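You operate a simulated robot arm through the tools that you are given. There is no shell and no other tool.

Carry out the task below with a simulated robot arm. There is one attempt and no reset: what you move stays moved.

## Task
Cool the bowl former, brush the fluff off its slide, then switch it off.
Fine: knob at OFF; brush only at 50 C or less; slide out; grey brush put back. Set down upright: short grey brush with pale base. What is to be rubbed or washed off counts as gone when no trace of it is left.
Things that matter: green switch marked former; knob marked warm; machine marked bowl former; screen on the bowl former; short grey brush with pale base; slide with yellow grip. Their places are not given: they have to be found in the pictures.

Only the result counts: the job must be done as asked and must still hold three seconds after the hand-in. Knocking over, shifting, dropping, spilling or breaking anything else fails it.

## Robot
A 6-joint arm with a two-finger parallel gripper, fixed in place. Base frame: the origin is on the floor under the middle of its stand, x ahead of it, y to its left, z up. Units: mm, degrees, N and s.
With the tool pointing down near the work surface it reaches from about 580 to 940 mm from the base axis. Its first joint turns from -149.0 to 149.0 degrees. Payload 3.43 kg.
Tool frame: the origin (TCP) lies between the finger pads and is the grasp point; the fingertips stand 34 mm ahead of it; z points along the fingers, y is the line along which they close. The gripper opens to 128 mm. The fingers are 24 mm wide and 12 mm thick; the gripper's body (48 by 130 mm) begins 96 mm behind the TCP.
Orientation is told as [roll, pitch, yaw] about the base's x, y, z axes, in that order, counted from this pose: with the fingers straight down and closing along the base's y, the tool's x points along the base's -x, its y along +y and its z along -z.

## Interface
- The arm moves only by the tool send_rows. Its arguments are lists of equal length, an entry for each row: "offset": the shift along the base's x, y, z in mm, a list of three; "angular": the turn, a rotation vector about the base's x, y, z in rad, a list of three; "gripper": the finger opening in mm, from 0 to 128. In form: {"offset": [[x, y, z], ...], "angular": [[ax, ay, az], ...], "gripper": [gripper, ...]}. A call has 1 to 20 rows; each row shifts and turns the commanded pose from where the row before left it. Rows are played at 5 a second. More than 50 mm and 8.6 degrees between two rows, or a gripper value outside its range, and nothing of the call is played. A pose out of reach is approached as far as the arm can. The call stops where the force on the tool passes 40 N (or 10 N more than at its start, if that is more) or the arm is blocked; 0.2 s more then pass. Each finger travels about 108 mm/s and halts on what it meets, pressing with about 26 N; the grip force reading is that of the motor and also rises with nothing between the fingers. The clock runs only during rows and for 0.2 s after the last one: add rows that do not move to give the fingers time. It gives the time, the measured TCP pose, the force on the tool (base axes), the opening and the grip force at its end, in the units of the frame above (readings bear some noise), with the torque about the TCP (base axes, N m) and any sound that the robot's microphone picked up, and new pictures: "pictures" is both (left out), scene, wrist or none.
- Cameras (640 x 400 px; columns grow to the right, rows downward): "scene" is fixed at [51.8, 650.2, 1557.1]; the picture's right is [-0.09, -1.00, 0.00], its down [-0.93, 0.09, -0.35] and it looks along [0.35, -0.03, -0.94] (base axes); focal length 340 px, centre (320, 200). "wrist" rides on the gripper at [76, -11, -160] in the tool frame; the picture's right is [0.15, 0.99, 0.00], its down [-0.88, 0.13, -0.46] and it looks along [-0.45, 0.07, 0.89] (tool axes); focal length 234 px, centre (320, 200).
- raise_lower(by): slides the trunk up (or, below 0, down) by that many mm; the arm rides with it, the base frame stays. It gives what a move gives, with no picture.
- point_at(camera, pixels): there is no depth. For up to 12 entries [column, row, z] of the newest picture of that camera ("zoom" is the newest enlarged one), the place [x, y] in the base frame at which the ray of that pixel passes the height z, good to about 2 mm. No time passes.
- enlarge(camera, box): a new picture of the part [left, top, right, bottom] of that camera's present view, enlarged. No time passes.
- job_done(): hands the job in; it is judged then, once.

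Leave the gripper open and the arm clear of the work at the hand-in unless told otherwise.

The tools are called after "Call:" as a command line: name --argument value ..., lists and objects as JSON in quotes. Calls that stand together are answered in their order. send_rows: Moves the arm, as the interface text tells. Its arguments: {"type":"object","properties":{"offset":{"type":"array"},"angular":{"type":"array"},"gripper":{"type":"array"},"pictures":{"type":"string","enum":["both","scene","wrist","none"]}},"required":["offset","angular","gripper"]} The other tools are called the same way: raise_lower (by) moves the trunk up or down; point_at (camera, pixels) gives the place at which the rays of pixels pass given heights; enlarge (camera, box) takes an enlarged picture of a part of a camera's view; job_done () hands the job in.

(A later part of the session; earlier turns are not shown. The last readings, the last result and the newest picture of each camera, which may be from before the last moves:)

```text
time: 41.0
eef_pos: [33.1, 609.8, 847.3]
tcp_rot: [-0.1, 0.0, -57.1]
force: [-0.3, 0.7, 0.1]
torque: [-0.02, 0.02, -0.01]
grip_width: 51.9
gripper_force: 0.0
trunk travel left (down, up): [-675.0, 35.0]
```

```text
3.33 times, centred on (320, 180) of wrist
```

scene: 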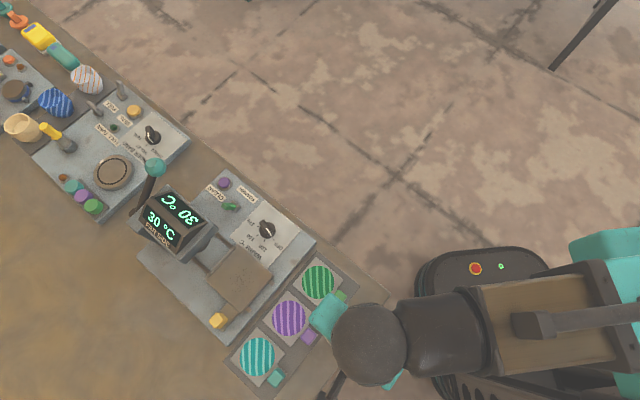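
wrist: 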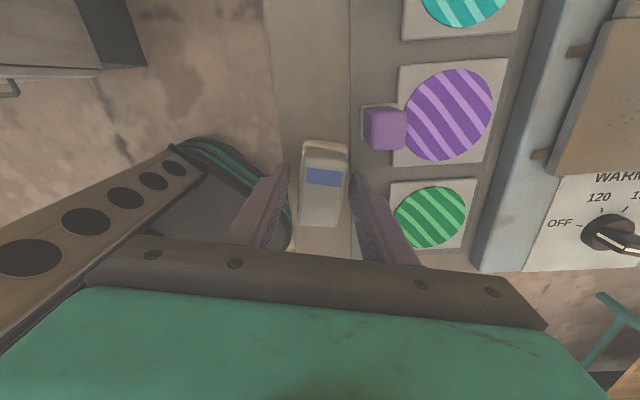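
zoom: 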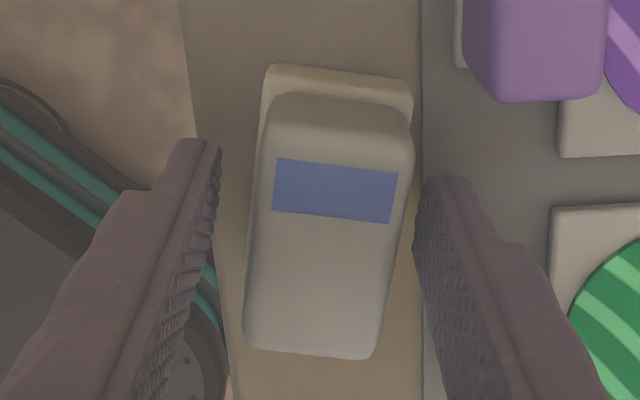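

The brush is centred; I shift 3 mm along its length and close firmly (commanding 10 mm) with waiting rows.

Call:
send_rows --offset '[[-1.6, 2.5, 0], [0, 0, 0], [0, 0, 0], [0, 0, 0], [0, 0, 0], [0, 0, 0]]' --angular '[[0, 0, 0], [0, 0, 0], [0, 0, 0], [0, 0, 0], [0, 0, 0], [0, 0, 0]]' --gripper '[52, 40, 30, 10, 10, 10]' --pictures "wrist"

Call:
enlarge --camera "wrist" --box '[250, 120, 390, 240]'

```text
time: 42.4
eef_pos: [32.2, 611.5, 847.5]
tcp_rot: [-0.1, 0.1, -57.1]
force: [0.0, -0.6, 0.2]
torque: [0.03, -0.03, 0.01]
grip_width: 37.0
gripper_force: 26.0
trunk travel left (down, up): [-675.0, 35.0]
```

wrist: 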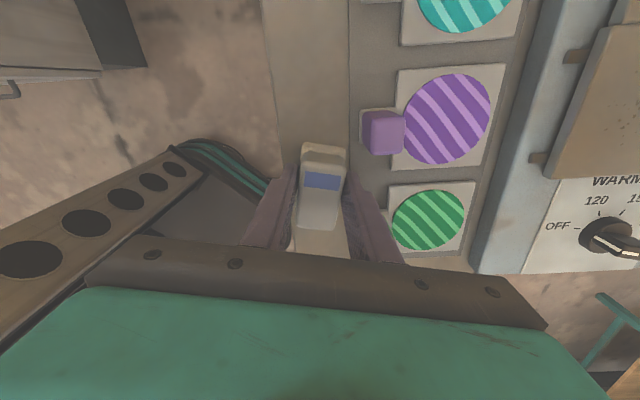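

```text
3.33 times, centred on (320, 180) of wrist
```

zoom: 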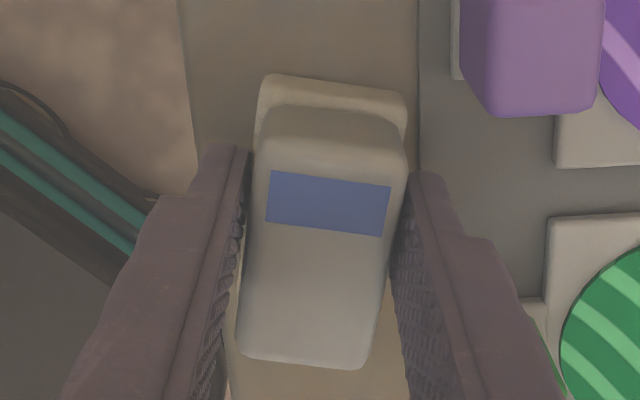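

The opening is 37 mm: only the tips touch, on the sloping shoulder of the base – that explains the slip. I open, rise 15 mm so the pads meet the straight upper body, and close again.

Call:
send_rows --offset '[[0, 0, 0], [0, 0, 0], [0, 0, 8], [0, 0, 7], [0, 0, 0], [0, 0, 0], [0, 0, 0], [0, 0, 0]]' --angular '[[0, 0, 0], [0, 0, 0], [0, 0, 0], [0, 0, 0], [0, 0, 0], [0, 0, 0], [0, 0, 0], [0, 0, 0]]' --gripper '[50, 50, 50, 50, 36, 10, 10, 10]' --pictures "wrist"

Call:
enlarge --camera "wrist" --box '[250, 120, 390, 240]'

```text
time: 44.2
eef_pos: [31.0, 611.3, 862.9]
tcp_rot: [-0.2, 0.0, -57.1]
force: [-0.2, -0.7, -0.6]
torque: [-0.02, 0.0, -0.01]
grip_width: 32.7
gripper_force: 26.2
trunk travel left (down, up): [-675.0, 35.0]
```

wrist: 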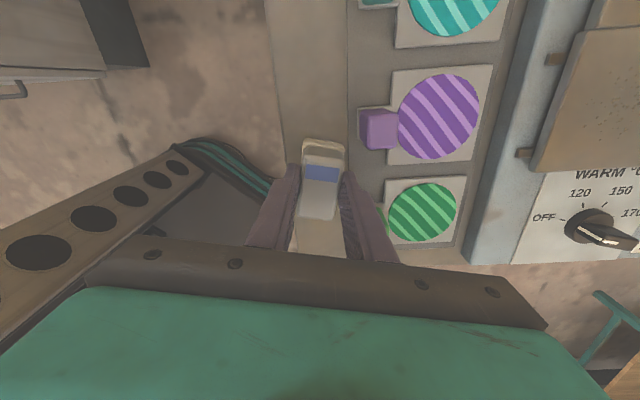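

```text
3.33 times, centred on (320, 180) of wrist
```

zoom: 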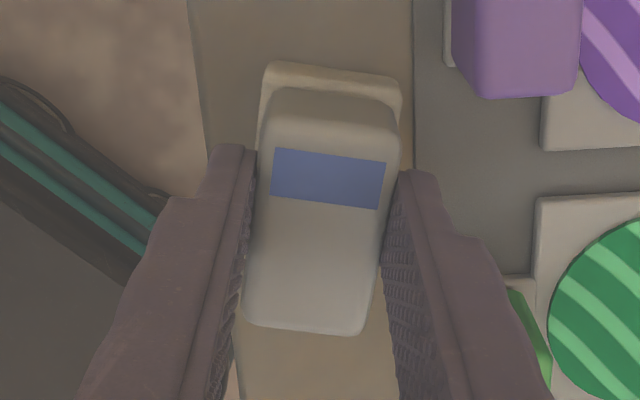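

Now 32.7 mm with the pads on the straight body. I lift very slowly by 6 mm and check that the opening stays.

Call:
send_rows --offset '[[0, 0, 0.5], [0, 0, 1], [0, 0, 1.5], [0, 0, 1.5], [0, 0, 1.5], [0, 0, 0]]' --angular '[[0, 0, 0], [0, 0, 0], [0, 0, 0], [0, 0, 0], [0, 0, 0], [0, 0, 0]]' --gripper '[5, 0, 0, 0, 0, 0]' --pictures "wrist"

Call:
enlarge --camera "wrist" --box '[250, 120, 390, 240]'

```text
time: 45.6
eef_pos: [32.7, 610.2, 867.9]
tcp_rot: [-0.2, -0.1, -57.0]
force: [-0.1, -0.1, -0.6]
torque: [0.01, 0.02, 0.0]
grip_width: 33.2
gripper_force: 25.9
trunk travel left (down, up): [-675.0, 35.0]
```

wrist: 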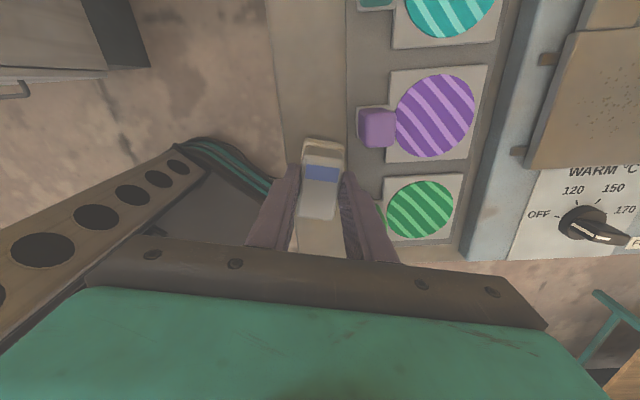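

```text
3.33 times, centred on (320, 180) of wrist
```

zoom: 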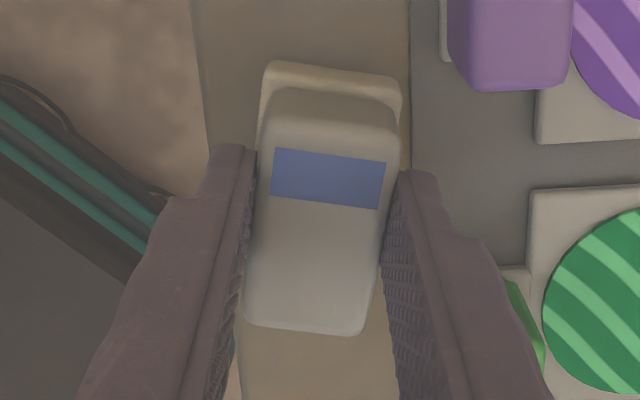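

The brush keeps its place between the fingers while the bench drops away, so it is held. I continue lifting at moderate speed.

Call:
send_rows --offset '[[0, 0, 3], [0, 0, 6], [0, 0, 8], [0, 0, 10], [0, 0, 12], [0, 0, 12], [0, 0, 12], [0, 0, 12], [0, 0, 10], [0, 0, 5], [0, 0, 0]]' --angular '[[0, 0, 0], [0, 0, 0], [0, 0, 0], [0, 0, 0], [0, 0, 0], [0, 0, 0], [0, 0, 0], [0, 0, 0], [0, 0, 0], [0, 0, 0], [0, 0, 0]]' --gripper '[0, 0, 0, 0, 0, 0, 0, 0, 0, 0, 0]' --pictures "both"

Call:
enlarge --camera "wrist" --box '[250, 120, 390, 240]'

```text
time: 48.0
eef_pos: [30.6, 610.8, 957.6]
tcp_rot: [-0.1, 0.0, -57.1]
force: [-0.6, -0.4, -0.8]
torque: [0.03, 0.02, -0.01]
grip_width: 33.0
gripper_force: 26.3
trunk travel left (down, up): [-675.0, 35.0]
```

scene: 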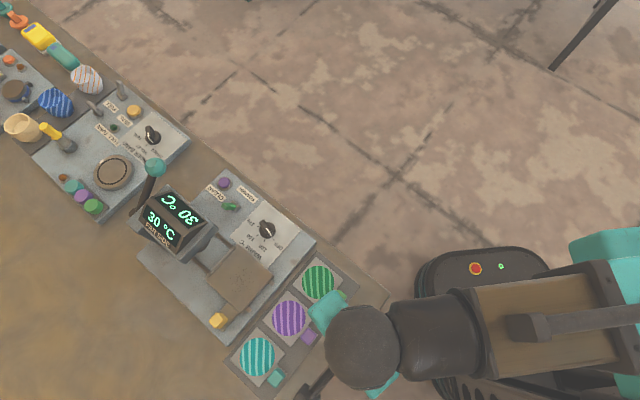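
wrist: 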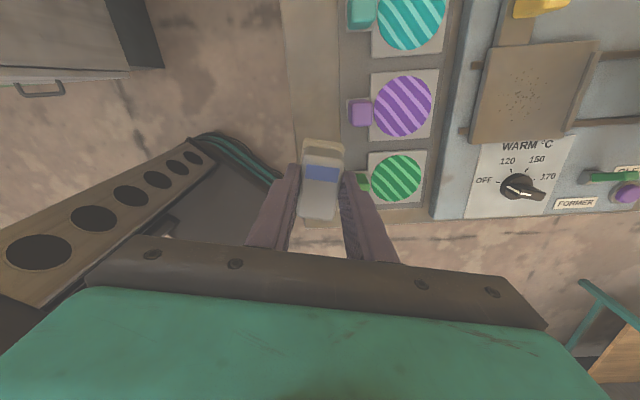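

```text
3.33 times, centred on (320, 180) of wrist
```

zoom: 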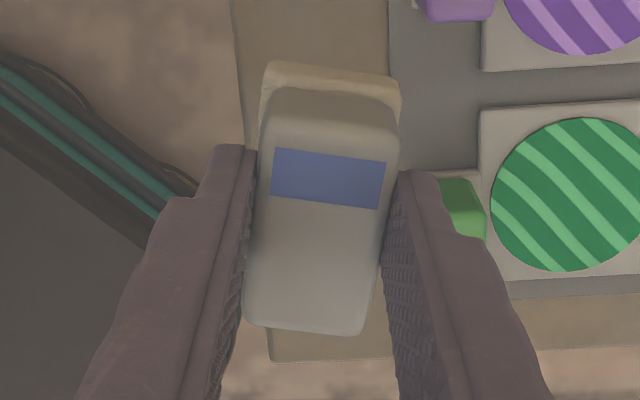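

The brush is held firmly. Now I read where the fluff lies on the plate (z≈835) from the scene picture.

Call:
point_at --camera "scene" --pixels '[[241.4, 280.5, 835], [230.1, 279.1, 835], [252.4, 273.8, 835], [249.2, 290.3, 835], [243.9, 267.4, 835], [240.1, 295.6, 835], [232.3, 291.2, 835], [246, 294, 835], [234.4, 248.3, 835], [207.7, 278.5, 835], [273.5, 276, 835], [239.7, 312.2, 835]]'

Call:
point_at --camera "wrist" --pixels '[[522, 95, 835], [505, 90, 835], [540, 95, 835], [525, 115, 835], [525, 75, 835]]'

Call:
enlarge --camera "wrist" --box '[460, 30, 610, 150]'

```text
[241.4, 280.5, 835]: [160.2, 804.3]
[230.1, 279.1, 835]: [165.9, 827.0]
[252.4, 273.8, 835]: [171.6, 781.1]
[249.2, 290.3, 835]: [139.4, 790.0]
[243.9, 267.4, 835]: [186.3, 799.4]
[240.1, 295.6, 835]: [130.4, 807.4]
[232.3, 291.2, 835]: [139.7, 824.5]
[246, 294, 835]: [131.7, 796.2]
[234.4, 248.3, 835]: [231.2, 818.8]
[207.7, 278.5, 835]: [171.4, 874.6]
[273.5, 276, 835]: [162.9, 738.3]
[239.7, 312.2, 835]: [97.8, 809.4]
```

```text
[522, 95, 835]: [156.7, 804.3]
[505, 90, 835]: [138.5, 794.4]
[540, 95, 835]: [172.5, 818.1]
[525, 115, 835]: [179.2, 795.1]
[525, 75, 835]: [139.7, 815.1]
```

```text
3.33 times, centred on (535, 90) of wrist
```

zoom: 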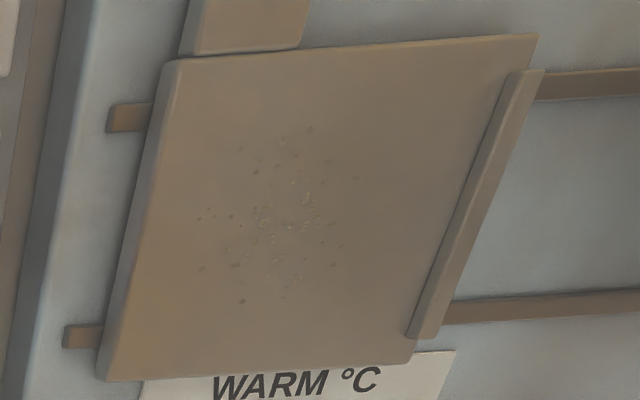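

The fluff spans about u 655–703, v 431–485 around (160,804), and the plate has a raised lip at its rear (u≈725–735) that the brush must not hit. I carry the brush at z≈958 above the fluff's middle (157.7,804), turning back to yaw −45°.

Call:
send_rows --offset '[[6, 9, 0], [12, 18, 0], [17, 26, 0], [19, 29, 0], [19, 29, 0], [19, 29, 0], [17, 26, 0], [12, 18, 0], [5.5, 9, 0], [0, 0, 0]]' --angular '[[0, 0, 0], [0, 0, 0.0523], [0, 0, 0.0523], [0, 0, 0.0523], [0, 0, 0.0523], [0, 0, 0], [0, 0, 0], [0, 0, 0], [0, 0, 0], [0, 0, 0]]' --gripper '[0, 0, 0, 0, 0, 0, 0, 0, 0, 0]' --pictures "both"

Call:
enlarge --camera "wrist" --box '[230, 80, 430, 240]'

```text
time: 50.2
eef_pos: [156.9, 804.5, 958.5]
tcp_rot: [0.0, 0.0, -45.1]
force: [0.0, -1.1, -0.6]
torque: [-0.02, 0.0, -0.02]
grip_width: 32.9
gripper_force: 26.2
trunk travel left (down, up): [-675.0, 35.0]
```

scene: 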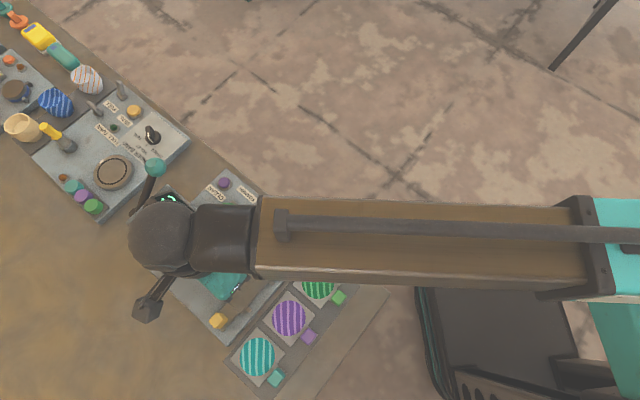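
wrist: 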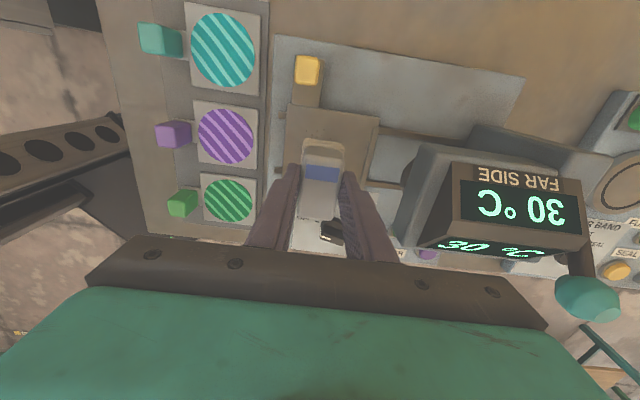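

```text
2.50 times, centred on (330, 160) of wrist
```

zoom: 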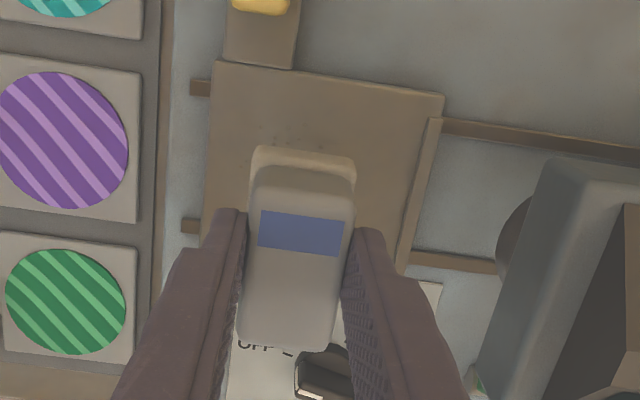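

Screen reads 30 °C. I lower to TCP z≈914, then feel for the plate in small steps.

Call:
send_rows --offset '[[0, 0, -15], [0, 0, -15], [0, 0, -14], [0, 0, 0]]' --angular '[[0, 0, 0], [0, 0, 0], [0, 0, 0], [0, 0, 0]]' --gripper '[0, 0, 0, 0]' --pictures "wrist"

Call:
enlarge --camera "wrist" --box '[230, 80, 430, 240]'

```text
time: 51.2
eef_pos: [157.2, 805.4, 914.7]
tcp_rot: [0.0, 0.0, -45.1]
force: [-0.5, 0.3, -0.1]
torque: [-0.03, 0.0, 0.03]
grip_width: 33.1
gripper_force: 25.9
trunk travel left (down, up): [-675.0, 35.0]
```

wrist: 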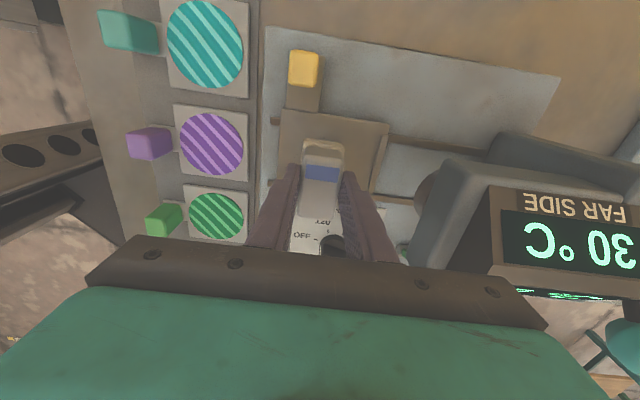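

```text
2.50 times, centred on (330, 160) of wrist
```

zoom: 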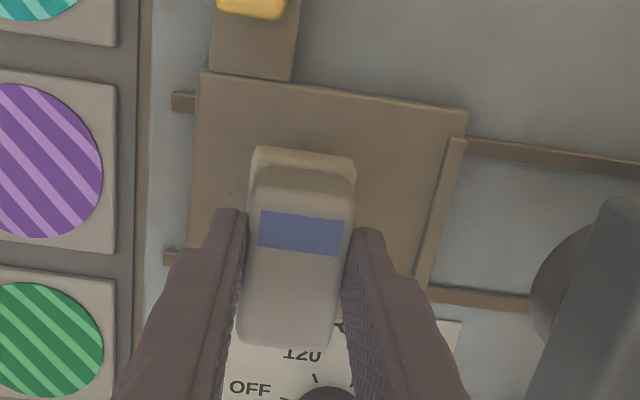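

Call:
send_rows --offset '[[0, 0, -2], [0, 0, -2], [0, 0, -2], [0, 0, 0]]' --angular '[[0, 0, 0], [0, 0, 0], [0, 0, 0], [0, 0, 0]]' --gripper '[0, 0, 0, 0]' --pictures "none"

```text
time: 52.2
eef_pos: [157.3, 804.9, 909.1]
tcp_rot: [-0.2, 0.0, -45.1]
force: [0.3, 0.2, -0.6]
torque: [-0.02, 0.02, 0.01]
grip_width: 33.1
gripper_force: 26.3
trunk travel left (down, up): [-675.0, 35.0]
```

No contact yet at z≈909. A few more small steps.

Call:
send_rows --offset '[[0, 0, -1.5], [0, 0, -1.5], [0, 0, -1.5], [0, 0, 0]]' --angular '[[0, 0, 0], [0, 0, 0], [0, 0, 0], [0, 0, 0]]' --gripper '[0, 0, 0, 0]' --pictures "none"

```text
time: 53.2
eef_pos: [157.6, 804.9, 904.4]
tcp_rot: [-0.1, 0.0, -45.0]
force: [-0.7, 0.2, -0.9]
torque: [0.01, -0.04, -0.01]
grip_width: 33.1
gripper_force: 25.3
trunk travel left (down, up): [-675.0, 35.0]
```

Call:
send_rows --offset '[[0, 0, -1.5], [0, 0, -1.5], [0, 0, -1.5], [0, 0, 0]]' --angular '[[0, 0, 0], [0, 0, 0], [0, 0, 0], [0, 0, 0]]' --gripper '[0, 0, 0, 0]' --pictures "none"

```text
time: 54.2
eef_pos: [157.4, 805.0, 899.7]
tcp_rot: [-0.1, 0.0, -45.1]
force: [0.1, -0.1, -1.1]
torque: [-0.02, 0.03, 0.01]
grip_width: 33.2
gripper_force: 26.1
trunk travel left (down, up): [-675.0, 35.0]
```

Still no contact at z≈899.7; continuing down.

Call:
send_rows --offset '[[0, 0, -1.5], [0, 0, -1.5], [0, 0, -1.5], [0, 0, 0]]' --angular '[[0, 0, 0], [0, 0, 0], [0, 0, 0], [0, 0, 0]]' --gripper '[0, 0, 0, 0]' --pictures "none"

```text
time: 55.2
eef_pos: [157.6, 804.1, 898.1]
tcp_rot: [0.3, 0.2, -45.0]
force: [2.0, 3.4, 25.5]
torque: [0.08, -0.02, 0.01]
grip_width: 33.4
gripper_force: 25.7
trunk travel left (down, up): [-675.0, 35.0]
```

Contact at TCP z≈898.5 (25 N at 3 mm overtravel). I ease to about 12 N and scrub back and forth along u between about 659 and 697.

Call:
send_rows --offset '[[0, 0, 1.6], [-4.9, -4.9, 0], [-4.9, -4.9, 0], [-4.9, -4.9, 0], [4.5, 4.5, 0], [4.5, 4.5, 0], [4.5, 4.5, 0], [4.5, 4.5, 0], [4.5, 4.5, 0], [4.5, 4.5, 0], [-4.5, -4.5, 0], [-4.5, -4.5, 0], [-4.5, -4.5, 0], [-4.5, -4.5, 0], [-4.5, -4.5, 0], [-4.5, -4.5, 0], [4.9, 4.9, 0], [4.9, 4.9, 0], [4.9, 4.9, 0], [0, 0, 0]]' --angular '[[0, 0, 0], [0, 0, 0], [0, 0, 0], [0, 0, 0], [0, 0, 0], [0, 0, 0], [0, 0, 0], [0, 0, 0], [0, 0, 0], [0, 0, 0], [0, 0, 0], [0, 0, 0], [0, 0, 0], [0, 0, 0], [0, 0, 0], [0, 0, 0], [0, 0, 0], [0, 0, 0], [0, 0, 0], [0, 0, 0]]' --gripper '[0, 0, 0, 0, 0, 0, 0, 0, 0, 0, 0, 0, 0, 0, 0, 0, 0, 0, 0, 0]' --pictures "wrist"

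Call:
enlarge --camera "wrist" --box '[230, 80, 430, 240]'

```text
time: 59.4
eef_pos: [158.5, 803.9, 897.3]
tcp_rot: [-0.1, -0.1, -45.0]
force: [1.8, -1.9, 10.0]
torque: [-0.01, -0.02, 0.01]
grip_width: 33.2
gripper_force: 25.7
trunk travel left (down, up): [-675.0, 35.0]
```

wrist: 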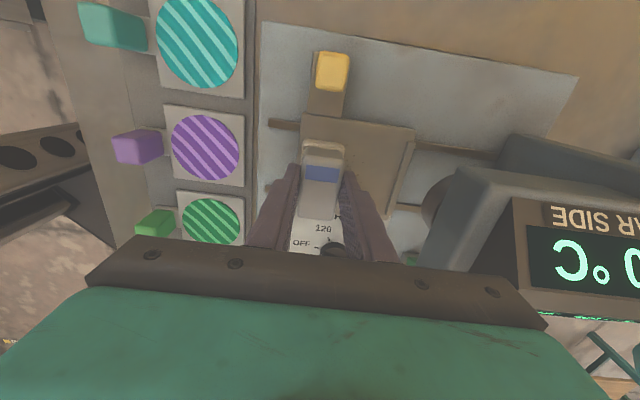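

```text
2.50 times, centred on (330, 160) of wrist
```

zoom: 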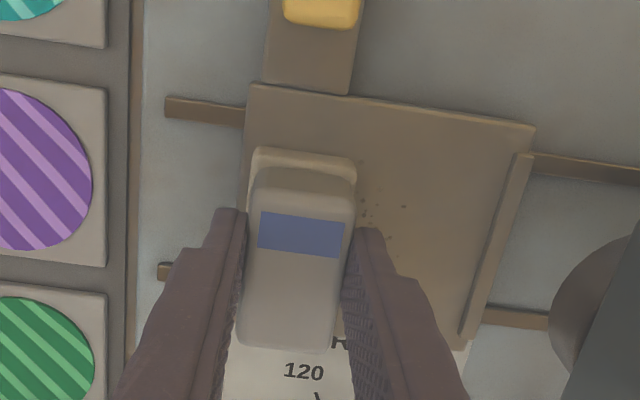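

The brush's friction pushed the slide inward by some 20 mm during the +u strokes. From now on I'll press only on −u strokes (towards the stop) or across (v), lifting on the return. First I measure where the plate is.

Call:
point_at --camera "zoom" --pixels '[[250, 85, 834], [533, 127, 834], [527, 155, 840], [463, 335, 840], [404, 206, 834], [362, 180, 834]]'

```text
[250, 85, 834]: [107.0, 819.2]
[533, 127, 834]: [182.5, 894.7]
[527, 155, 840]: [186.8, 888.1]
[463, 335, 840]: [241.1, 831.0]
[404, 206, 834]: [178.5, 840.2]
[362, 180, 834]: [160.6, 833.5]
```

The plate is now in by about 14–20 mm. I lift the brush 12 mm, go +u by 18 mm, lower onto the plate and drag −u by 45 mm: this pulls the slide out to its stop and then sweeps over the fluff.

Call:
send_rows --offset '[[0, 0, 12], [6.4, 6.4, 0], [6.4, 6.4, 0], [0, 0, -8], [0, 0, -4], [-4, -4, -0.5], [-4, -4, 0], [-4, -4, 0], [-4, -4, 0], [-4, -4, 0], [-4, -4, 0], [-4, -4, 0], [-4, -4, 0], [0, 0, 0]]' --angular '[[0, 0, 0], [0, 0, 0], [0, 0, 0], [0, 0, 0], [0, 0, 0], [0, 0, 0], [0, 0, 0], [0, 0, 0], [0, 0, 0], [0, 0, 0], [0, 0, 0], [0, 0, 0], [0, 0, 0], [0, 0, 0]]' --gripper '[0, 0, 0, 0, 0, 0, 0, 0, 0, 0, 0, 0, 0, 0]' --pictures "wrist"

Call:
enlarge --camera "wrist" --box '[230, 80, 430, 240]'

```text
time: 62.4
eef_pos: [138.0, 784.6, 897.5]
tcp_rot: [0.0, 0.0, -45.0]
force: [2.6, 3.5, 14.5]
torque: [0.13, -0.15, -0.01]
grip_width: 32.9
gripper_force: 25.7
trunk travel left (down, up): [-675.0, 35.0]
```

wrist: 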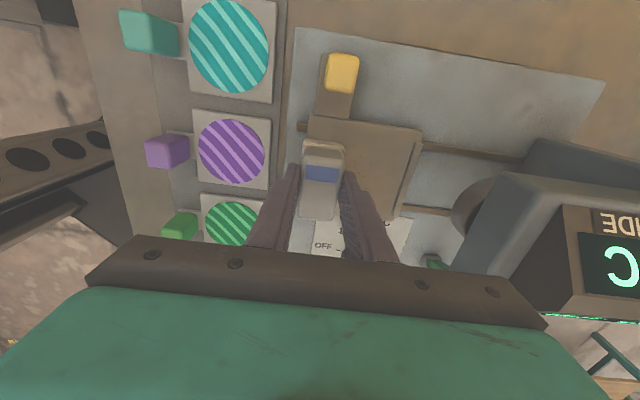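

```text
2.50 times, centred on (330, 160) of wrist
```

zoom: 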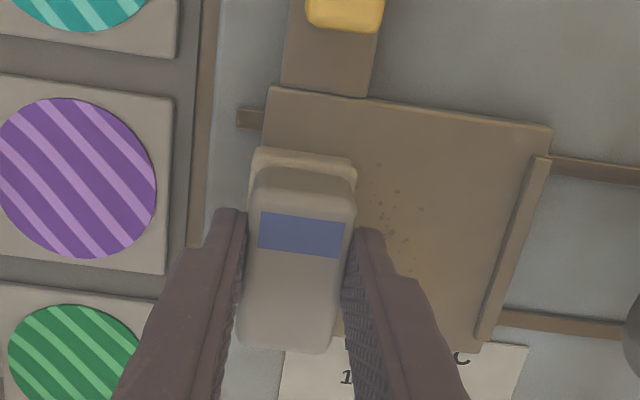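

The slide follows out again; specks remain to the right of the brush. I measure the plate and the leftover specks.

Call:
point_at --camera "zoom" --pixels '[[270, 88, 834], [550, 130, 834], [378, 165, 834], [390, 235, 834], [425, 208, 834], [405, 240, 834], [415, 270, 834]]'

```text
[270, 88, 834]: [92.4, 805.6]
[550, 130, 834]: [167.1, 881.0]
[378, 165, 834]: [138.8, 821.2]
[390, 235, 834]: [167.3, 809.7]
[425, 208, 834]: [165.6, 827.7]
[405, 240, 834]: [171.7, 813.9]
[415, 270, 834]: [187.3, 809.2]
```

The plate is back at its stop; specks remain at u 679–705. I lift, return to u≈700, lower and drag −u again under about 14 N.

Call:
send_rows --offset '[[0, 0, 10], [11.2, 11.2, 0], [11.2, 11.2, 0], [11.2, 11.2, 0], [0, 0, -6], [0, 0, -4], [-4, -4, 0], [-4, -4, 0], [-4, -4, 0], [-4, -4, 0], [-4, -4, 0], [-4, -4, 0], [-4, -4, 0], [-4, -4, 0], [-1.6, -1.6, 0], [0, 0, 0]]' --angular '[[0, 0, 0], [0, 0, 0], [0, 0, 0], [0, 0, 0], [0, 0, 0], [0, 0, 0], [0, 0, 0], [0, 0, 0], [0, 0, 0], [0, 0, 0], [0, 0, 0], [0, 0, 0], [0, 0, 0], [0, 0, 0], [0, 0, 0], [0, 0, 0]]' --gripper '[0, 0, 0, 0, 0, 0, 0, 0, 0, 0, 0, 0, 0, 0, 0, 0]' --pictures "wrist"

Call:
enlarge --camera "wrist" --box '[230, 80, 430, 240]'

```text
time: 65.8
eef_pos: [139.5, 784.2, 896.7]
tcp_rot: [0.0, 0.0, -45.1]
force: [3.2, 3.9, 16.1]
torque: [0.2, -0.14, 0.0]
grip_width: 33.0
gripper_force: 26.0
trunk travel left (down, up): [-675.0, 35.0]
```

wrist: 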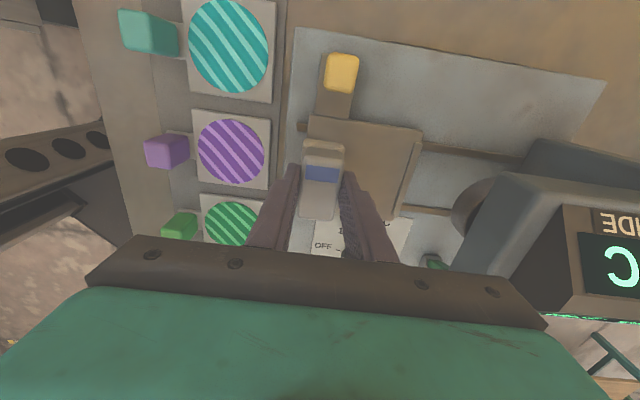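

```text
2.50 times, centred on (330, 160) of wrist
```

zoom: 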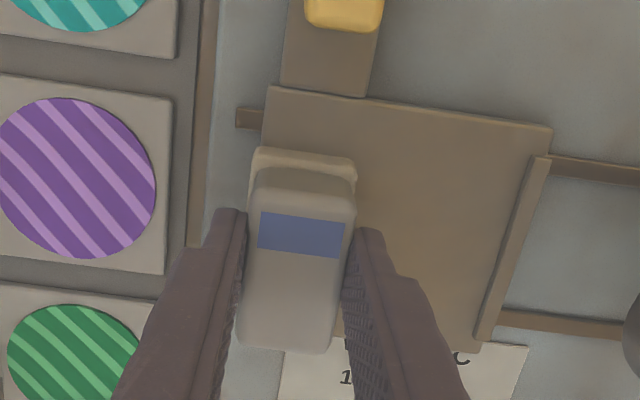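

The right-hand specks are gone. I lift the brush and move off towards the tray to view the whole plate.

Call:
send_rows --offset '[[0, 0, 20], [0, 0, 40], [-20, -20, 0], [-25, -30, 0], [-20, -35, 0], [-15, -35, 0], [-10, -30, 0], [0, 0, 0]]' --angular '[[0, 0, 0], [0, 0, 0], [0, 0, 0], [0, 0, 0], [0, 0, 0], [0, 0, 0], [0, 0, 0], [0, 0, 0]]' --gripper '[0, 0, 0, 0, 0, 0, 0, 0]' --pictures "both"

Call:
enlarge --camera "scene" --box '[195, 235, 295, 320]'

Call:
enlarge --camera "wrist" --box '[400, 40, 540, 160]'

```text
time: 67.6
eef_pos: [46.8, 634.6, 955.3]
tcp_rot: [-0.2, 0.0, -45.1]
force: [0.2, 0.6, -1.3]
torque: [0.03, -0.02, -0.02]
grip_width: 33.2
gripper_force: 26.0
trunk travel left (down, up): [-675.0, 35.0]
```

scene: 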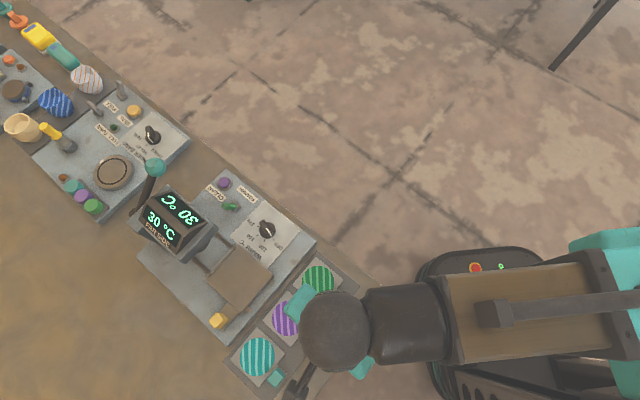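
wrist: 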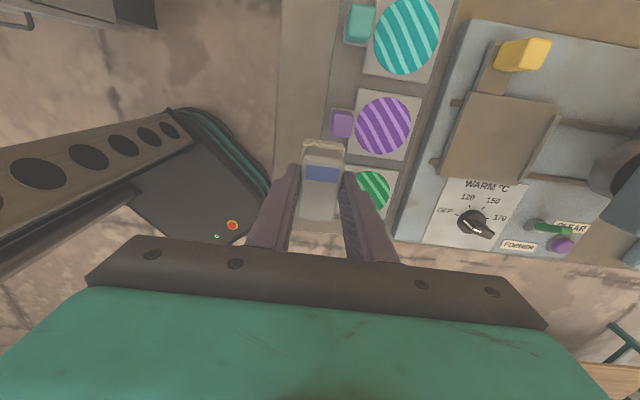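

```text
4.71 times, centred on (245, 278) of scene
```

zoom: 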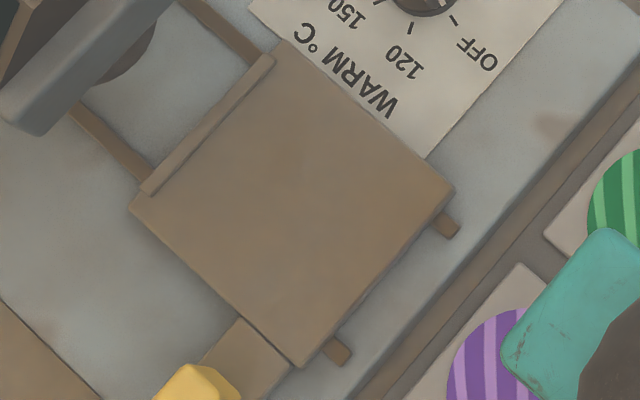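

```text
3.33 times, centred on (470, 100) of wrist
```

zoom: 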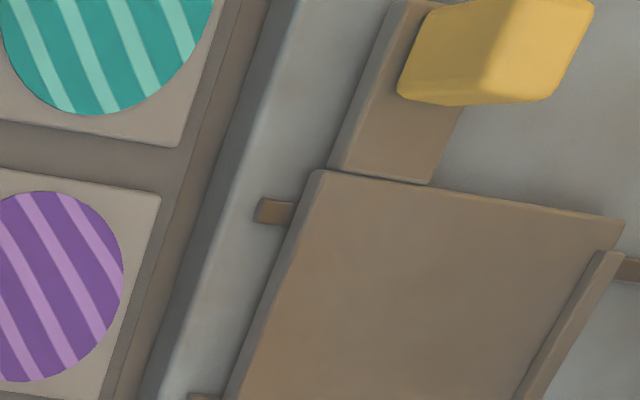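

The plate looks clean. I'll enlarge more to be sure no speck is left, including around the machine.

Call:
enlarge --camera "scene" --box '[220, 250, 270, 300]'

Call:
enlarge --camera "wrist" --box '[440, 90, 560, 190]'

```text
8.00 times, centred on (245, 275) of scene
```

zoom: 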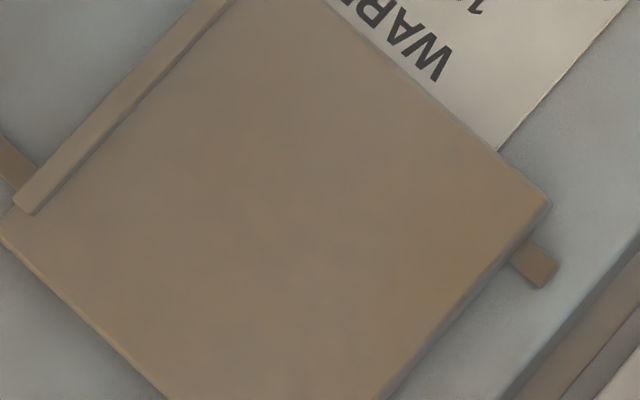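

```text
4.00 times, centred on (500, 140) of wrist
```

zoom: 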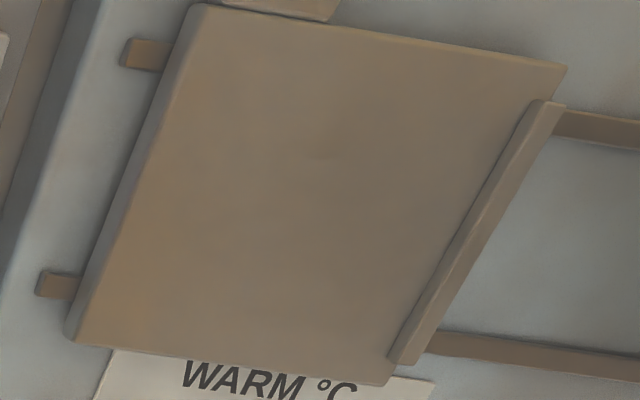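

The plate is clean under strong enlargement. Now I bring the brush back over its place at about (33,604.5), yaw −45°, and lower to z≈870.

Call:
send_rows --offset '[[-6.9, -15, 0], [-6.9, -15.1, 0], [0, 0, -20], [0, 0, -25], [0, 0, -25], [0, 0, -14], [0, 0, 0]]' --angular '[[0, 0, 0], [0, 0, 0], [0, 0, 0], [0, 0, 0], [0, 0, 0], [0, 0, 0], [0, 0, 0]]' --gripper '[0, 0, 0, 0, 0, 0, 0]' --pictures "wrist"

Call:
enlarge --camera "wrist" --box '[250, 120, 390, 240]'

```text
time: 69.2
eef_pos: [34.6, 605.4, 872.0]
tcp_rot: [0.0, 0.0, -45.1]
force: [-0.1, 0.9, -0.6]
torque: [-0.01, 0.02, 0.02]
grip_width: 32.7
gripper_force: 25.9
trunk travel left (down, up): [-675.0, 35.0]
```

wrist: 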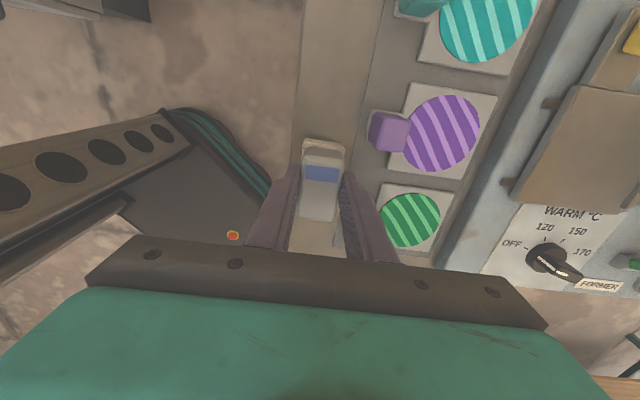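

```text
3.33 times, centred on (320, 180) of wrist
```

zoom: 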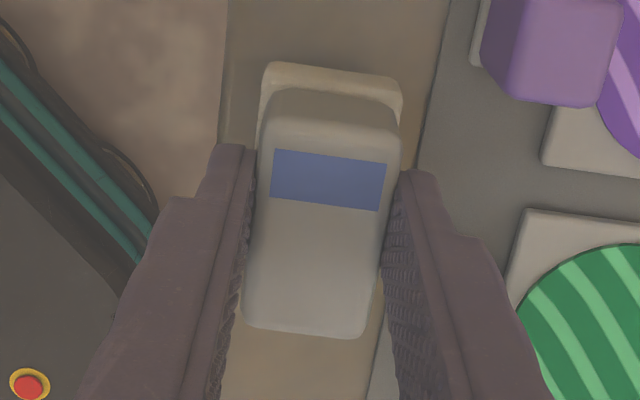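

The brush is above its place. I lower 8 mm, then feel for the bench.

Call:
send_rows --offset '[[-0.8, -0.5, -3], [0, 0, -3], [0, 0, -2], [0, 0, 0]]' --angular '[[0, 0, 0], [0, 0, 0], [0, 0, 0], [0, 0, 0]]' --gripper '[0, 0, 0, 0]' --pictures "none"

```text
time: 70.2
eef_pos: [33.8, 605.7, 864.1]
tcp_rot: [-0.1, -0.1, -45.1]
force: [-0.8, 0.9, -0.7]
torque: [0.02, -0.02, 0.0]
grip_width: 33.1
gripper_force: 25.8
trunk travel left (down, up): [-675.0, 35.0]
```

Call:
send_rows --offset '[[0, 0, -1], [0, 0, -1], [0, 0, 0]]' --angular '[[0, 0, 0], [0, 0, 0], [0, 0, 0]]' --gripper '[0, 0, 0]' --pictures "none"

```text
time: 71.0
eef_pos: [33.1, 604.4, 861.2]
tcp_rot: [-0.1, 0.1, -45.0]
force: [0.9, -0.7, -1.3]
torque: [-0.03, -0.01, -0.01]
grip_width: 33.0
gripper_force: 26.7
trunk travel left (down, up): [-675.0, 35.0]
```

No contact yet at z≈861; one more millimetre at a time.

Call:
send_rows --offset '[[0, 0, -1], [0, 0, -0.7], [0, 0, 0]]' --angular '[[0, 0, 0], [0, 0, 0], [0, 0, 0]]' --gripper '[0, 0, 0]' --pictures "none"

```text
time: 71.8
eef_pos: [33.3, 604.2, 860.9]
tcp_rot: [0.0, 0.0, -45.0]
force: [0.3, 0.2, 6.4]
torque: [0.05, 0.03, 0.04]
grip_width: 33.1
gripper_force: 26.4
trunk travel left (down, up): [-675.0, 35.0]
```

Contact at z≈861 with 6 N: the brush stands on the bench. I open and then rise straight up.

Call:
send_rows --offset '[[0, 0, 0.4], [0, 0, 0], [0, 0, 0], [0, 0, 0]]' --angular '[[0, 0, 0], [0, 0, 0], [0, 0, 0], [0, 0, 0]]' --gripper '[36, 42, 50, 50]' --pictures "none"

Call:
send_rows --offset '[[0, 0, 15], [0, 0, 40], [0, 0, 45], [0, 0, 45], [0, 0, 0]]' --angular '[[0, 0, 0], [0, 0, 0], [0, 0, 0], [0, 0, 0], [0, 0, 0]]' --gripper '[50, 50, 50, 50, 50]' --pictures "both"

Call:
enlarge --camera "wrist" --box '[260, 90, 380, 200]'

```text
time: 72.8
eef_pos: [32.5, 605.6, 860.9]
tcp_rot: [-0.1, 0.0, -45.1]
force: [-0.1, -0.3, 0.3]
torque: [0.01, -0.03, 0.0]
grip_width: 50.3
gripper_force: 0.1
trunk travel left (down, up): [-675.0, 35.0]
```

```text
time: 74.0
eef_pos: [34.5, 603.2, 1006.0]
tcp_rot: [-0.1, 0.0, -45.1]
force: [0.7, 0.0, 0.8]
torque: [-0.02, -0.03, 0.01]
grip_width: 50.1
gripper_force: 0.0
trunk travel left (down, up): [-675.0, 35.0]
```

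scene: 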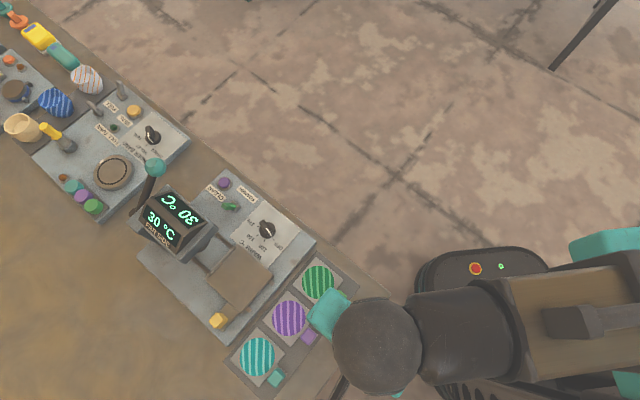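
wrist: 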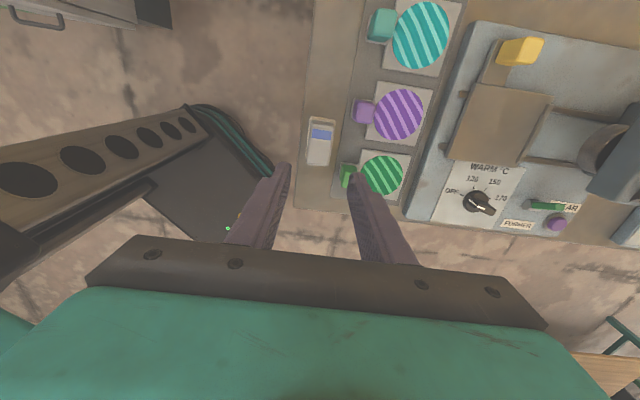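

```text
3.64 times, centred on (320, 145) of wrist
```

zoom: 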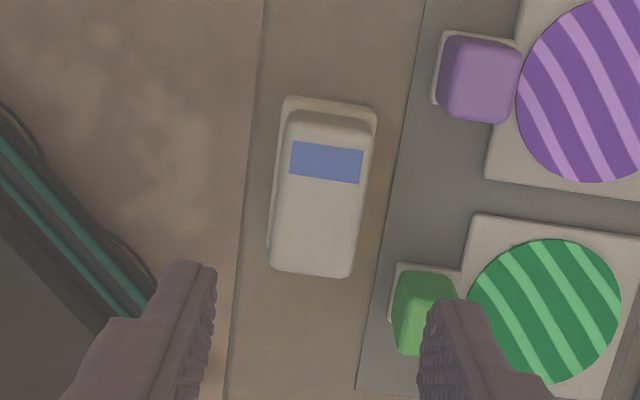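

The brush is back upright in its place. Next is the green switch at wrist (547,206). I enlarge it from both cameras to see which way it leans.

Call:
enlarge --camera "wrist" --box '[500, 180, 600, 250]'

Call:
enlarge --camera "scene" --box '[205, 170, 265, 230]'

```text
5.71 times, centred on (550, 215) of wrist
```

zoom: 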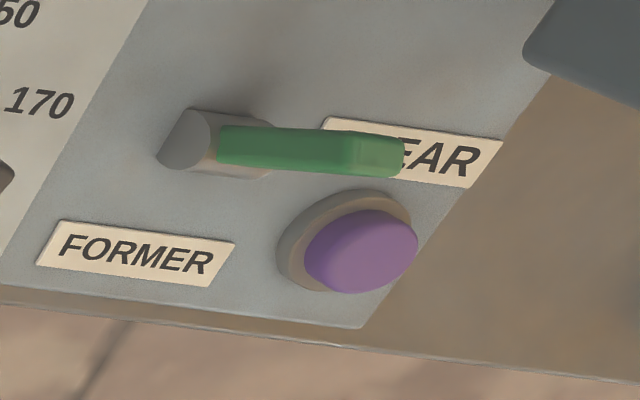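

```text
6.67 times, centred on (235, 200) of scene
```

zoom: 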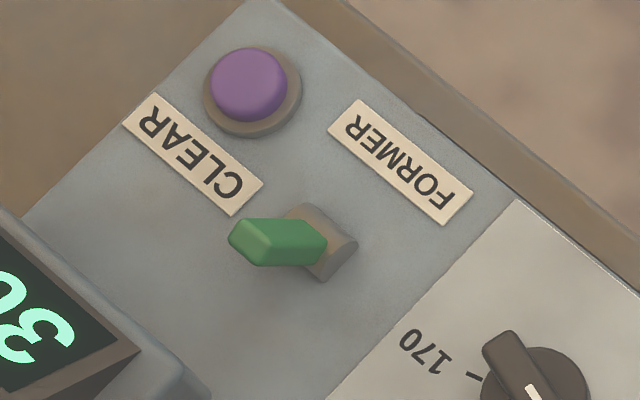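

The lever rises from a small barrel and leans towards +v (towards the head side); so it must be pushed towards −v (towards the FORMER label). I triangulate its base and tip.

Call:
point_at --camera "scene" --pixels '[[235.3, 206, 822], [235.3, 206, 830], [225, 205.5, 855], [225, 205.5, 865], [225, 205.5, 875], [231, 199, 830], [240, 211.5, 830]]'

Call:
point_at --camera "wrist" --pixels '[[533.5, 206, 822], [533.5, 206, 830], [559.5, 207.3, 855], [559.5, 207.3, 865], [559.5, 207.3, 875], [526, 204, 830], [541, 206, 830]]'

```text
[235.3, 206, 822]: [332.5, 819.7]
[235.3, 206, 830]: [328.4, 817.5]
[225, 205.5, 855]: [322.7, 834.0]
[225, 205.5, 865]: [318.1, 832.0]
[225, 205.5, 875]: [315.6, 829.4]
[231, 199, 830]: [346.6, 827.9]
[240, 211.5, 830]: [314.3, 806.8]
```

```text
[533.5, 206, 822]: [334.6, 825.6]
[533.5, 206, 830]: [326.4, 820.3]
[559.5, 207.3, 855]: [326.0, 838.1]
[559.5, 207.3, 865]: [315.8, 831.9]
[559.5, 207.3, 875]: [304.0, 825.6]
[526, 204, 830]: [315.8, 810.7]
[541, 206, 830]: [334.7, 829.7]
```

Base of the lever is near (328,818.5,828), tip near (317.5,832,863). Plan: yaw +45°, fingers open 100 mm across v, put the +v finger behind the lever, and draw it towards −v. I travel at z≈1010 to (341.5,808).

Call:
send_rows --offset '[[28, 18.5, 0], [28, 18.5, 0], [28, 18.5, 0], [28, 18.5, 0], [28, 18.5, 0], [28, 18.5, 0], [28, 18.5, 0], [28, 18.5, 0], [28, 18.5, 0], [28, 18.5, 0], [28, 18.7, 0], [0, 0, 0]]' --angular '[[0, 0, 0.1428], [0, 0, 0.1428], [0, 0, 0.1428], [0, 0, 0.1428], [0, 0, 0.1428], [0, 0, 0.1428], [0, 0, 0.1428], [0, 0, 0.1428], [0, 0, 0.1428], [0, 0, 0.1428], [0, 0, 0.1428], [0, 0, 0]]' --gripper '[50, 50, 50, 60, 70, 80, 90, 100, 100, 100, 100, 100]' --pictures "both"

Call:
enlarge --camera "wrist" --box '[230, 80, 450, 240]'

Call:
enlarge --camera "scene" --box '[290, 290, 410, 380]'

```text
time: 76.6
eef_pos: [342.6, 807.1, 1005.9]
tcp_rot: [-0.1, 0.0, 45.0]
force: [0.1, 0.0, 0.1]
torque: [0.03, 0.0, 0.01]
grip_width: 100.3
gripper_force: 0.1
trunk travel left (down, up): [-675.0, 35.0]
```

scene: 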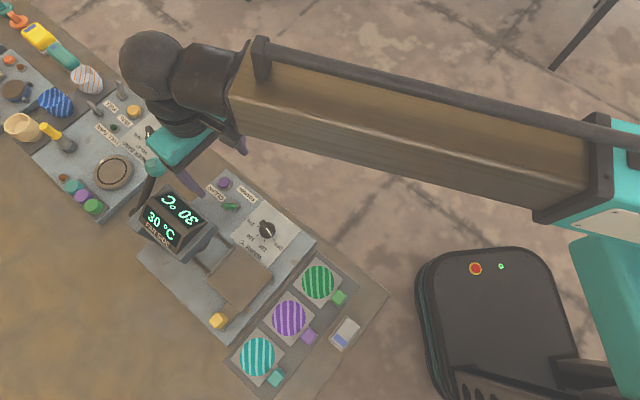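
wrist: 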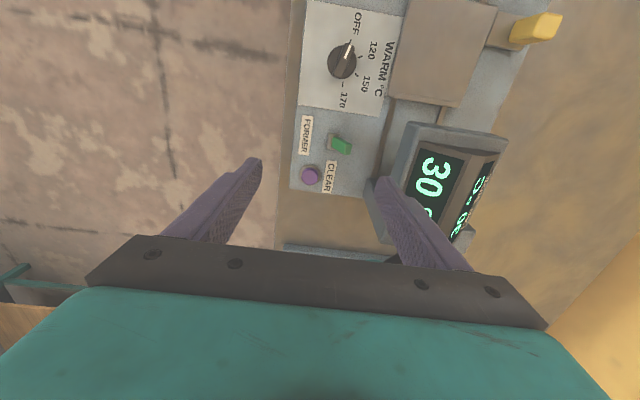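

```text
2.50 times, centred on (340, 160) of wrist
```

zoom: 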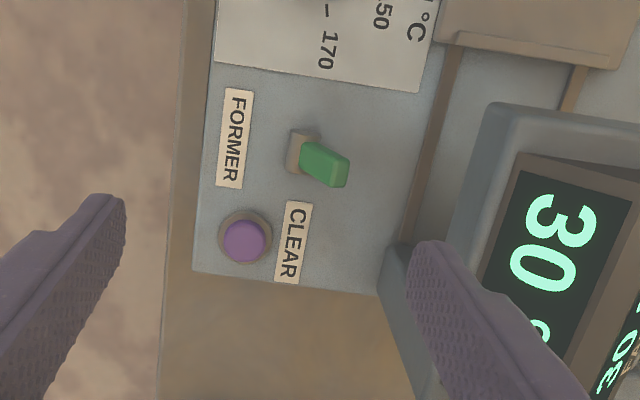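

```text
4.44 times, centred on (350, 335) of scene
```

zoom: 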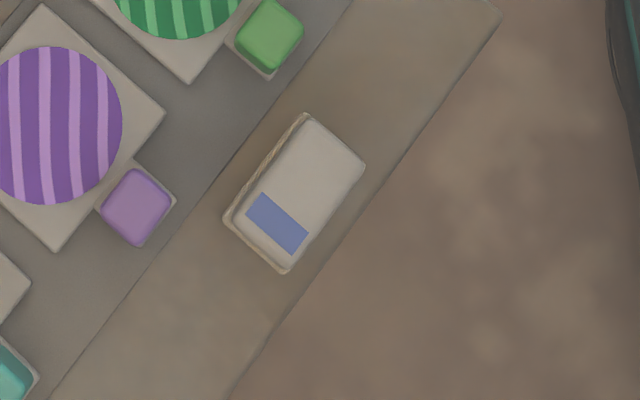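

The brush stands as before within a couple of millimetres. Before lowering, I check the dark column edge at zoom (385,250) behind the head and the slab's near edge, so that the right finger clears them.

Call:
point_at --camera "wrist" --pixels '[[366, 180, 820], [366, 180, 860], [366, 180, 900], [366, 180, 940], [408, 122, 900], [408, 122, 940], [388, 178, 900], [388, 178, 940], [332, 140, 830], [346, 150, 865], [360, 250, 860], [360, 250, 940]]'

Call:
enlarge --camera "wrist" --box '[320, 100, 520, 270]'

Call:
enlarge --camera "scene" --box '[120, 130, 260, 270]'

```text
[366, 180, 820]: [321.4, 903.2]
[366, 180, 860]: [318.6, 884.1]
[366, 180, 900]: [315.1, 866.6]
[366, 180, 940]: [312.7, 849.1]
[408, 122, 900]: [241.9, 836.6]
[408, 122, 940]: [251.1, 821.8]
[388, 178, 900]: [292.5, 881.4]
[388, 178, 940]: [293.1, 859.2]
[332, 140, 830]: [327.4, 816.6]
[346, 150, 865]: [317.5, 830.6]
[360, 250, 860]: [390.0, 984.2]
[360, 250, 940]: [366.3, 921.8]
```

```text
2.35 times, centred on (420, 185) of wrist
```

zoom: 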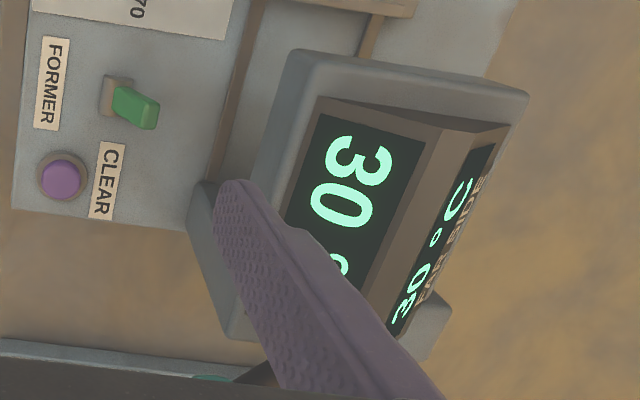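

```text
2.86 times, centred on (190, 200) of scene
```

zoom: 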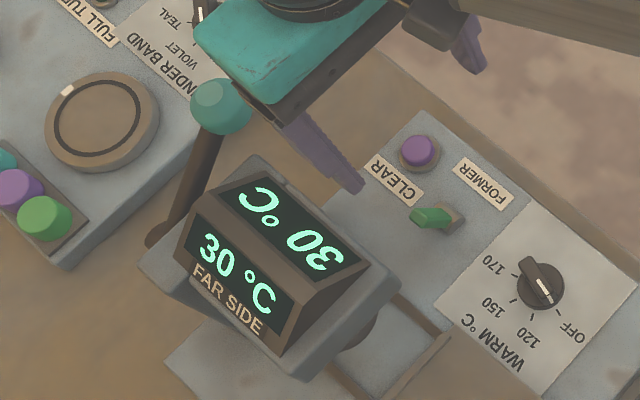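

I need a closer look at that column by the finger.

Call:
enlarge --camera "wrist" --box '[340, 150, 440, 270]'

Call:
point_at --camera "wrist" --pixels '[[375.3, 260.7, 950], [375.3, 260.7, 1000], [375.3, 260.7, 1050], [364, 200, 820], [364, 200, 860], [364, 200, 900], [364, 200, 940], [383, 243, 860], [383, 243, 900], [383, 243, 940]]'

```text
3.33 times, centred on (390, 210) of wrist
```

zoom: 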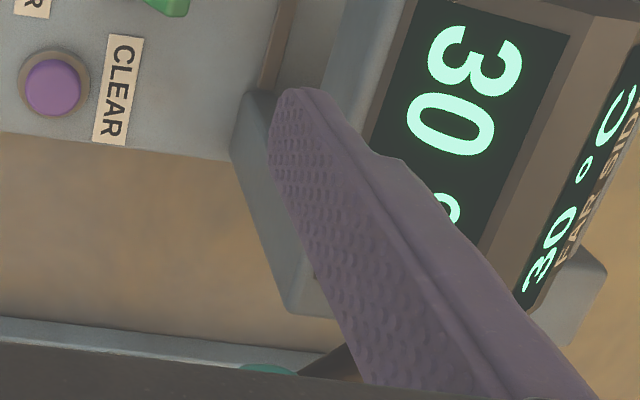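

```text
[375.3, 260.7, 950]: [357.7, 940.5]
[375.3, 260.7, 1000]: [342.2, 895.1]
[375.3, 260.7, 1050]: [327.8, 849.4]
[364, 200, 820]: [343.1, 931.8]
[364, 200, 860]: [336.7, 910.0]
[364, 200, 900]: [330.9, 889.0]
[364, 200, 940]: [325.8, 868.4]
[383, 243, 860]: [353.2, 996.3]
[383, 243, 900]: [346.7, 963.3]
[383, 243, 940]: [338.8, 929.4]
```

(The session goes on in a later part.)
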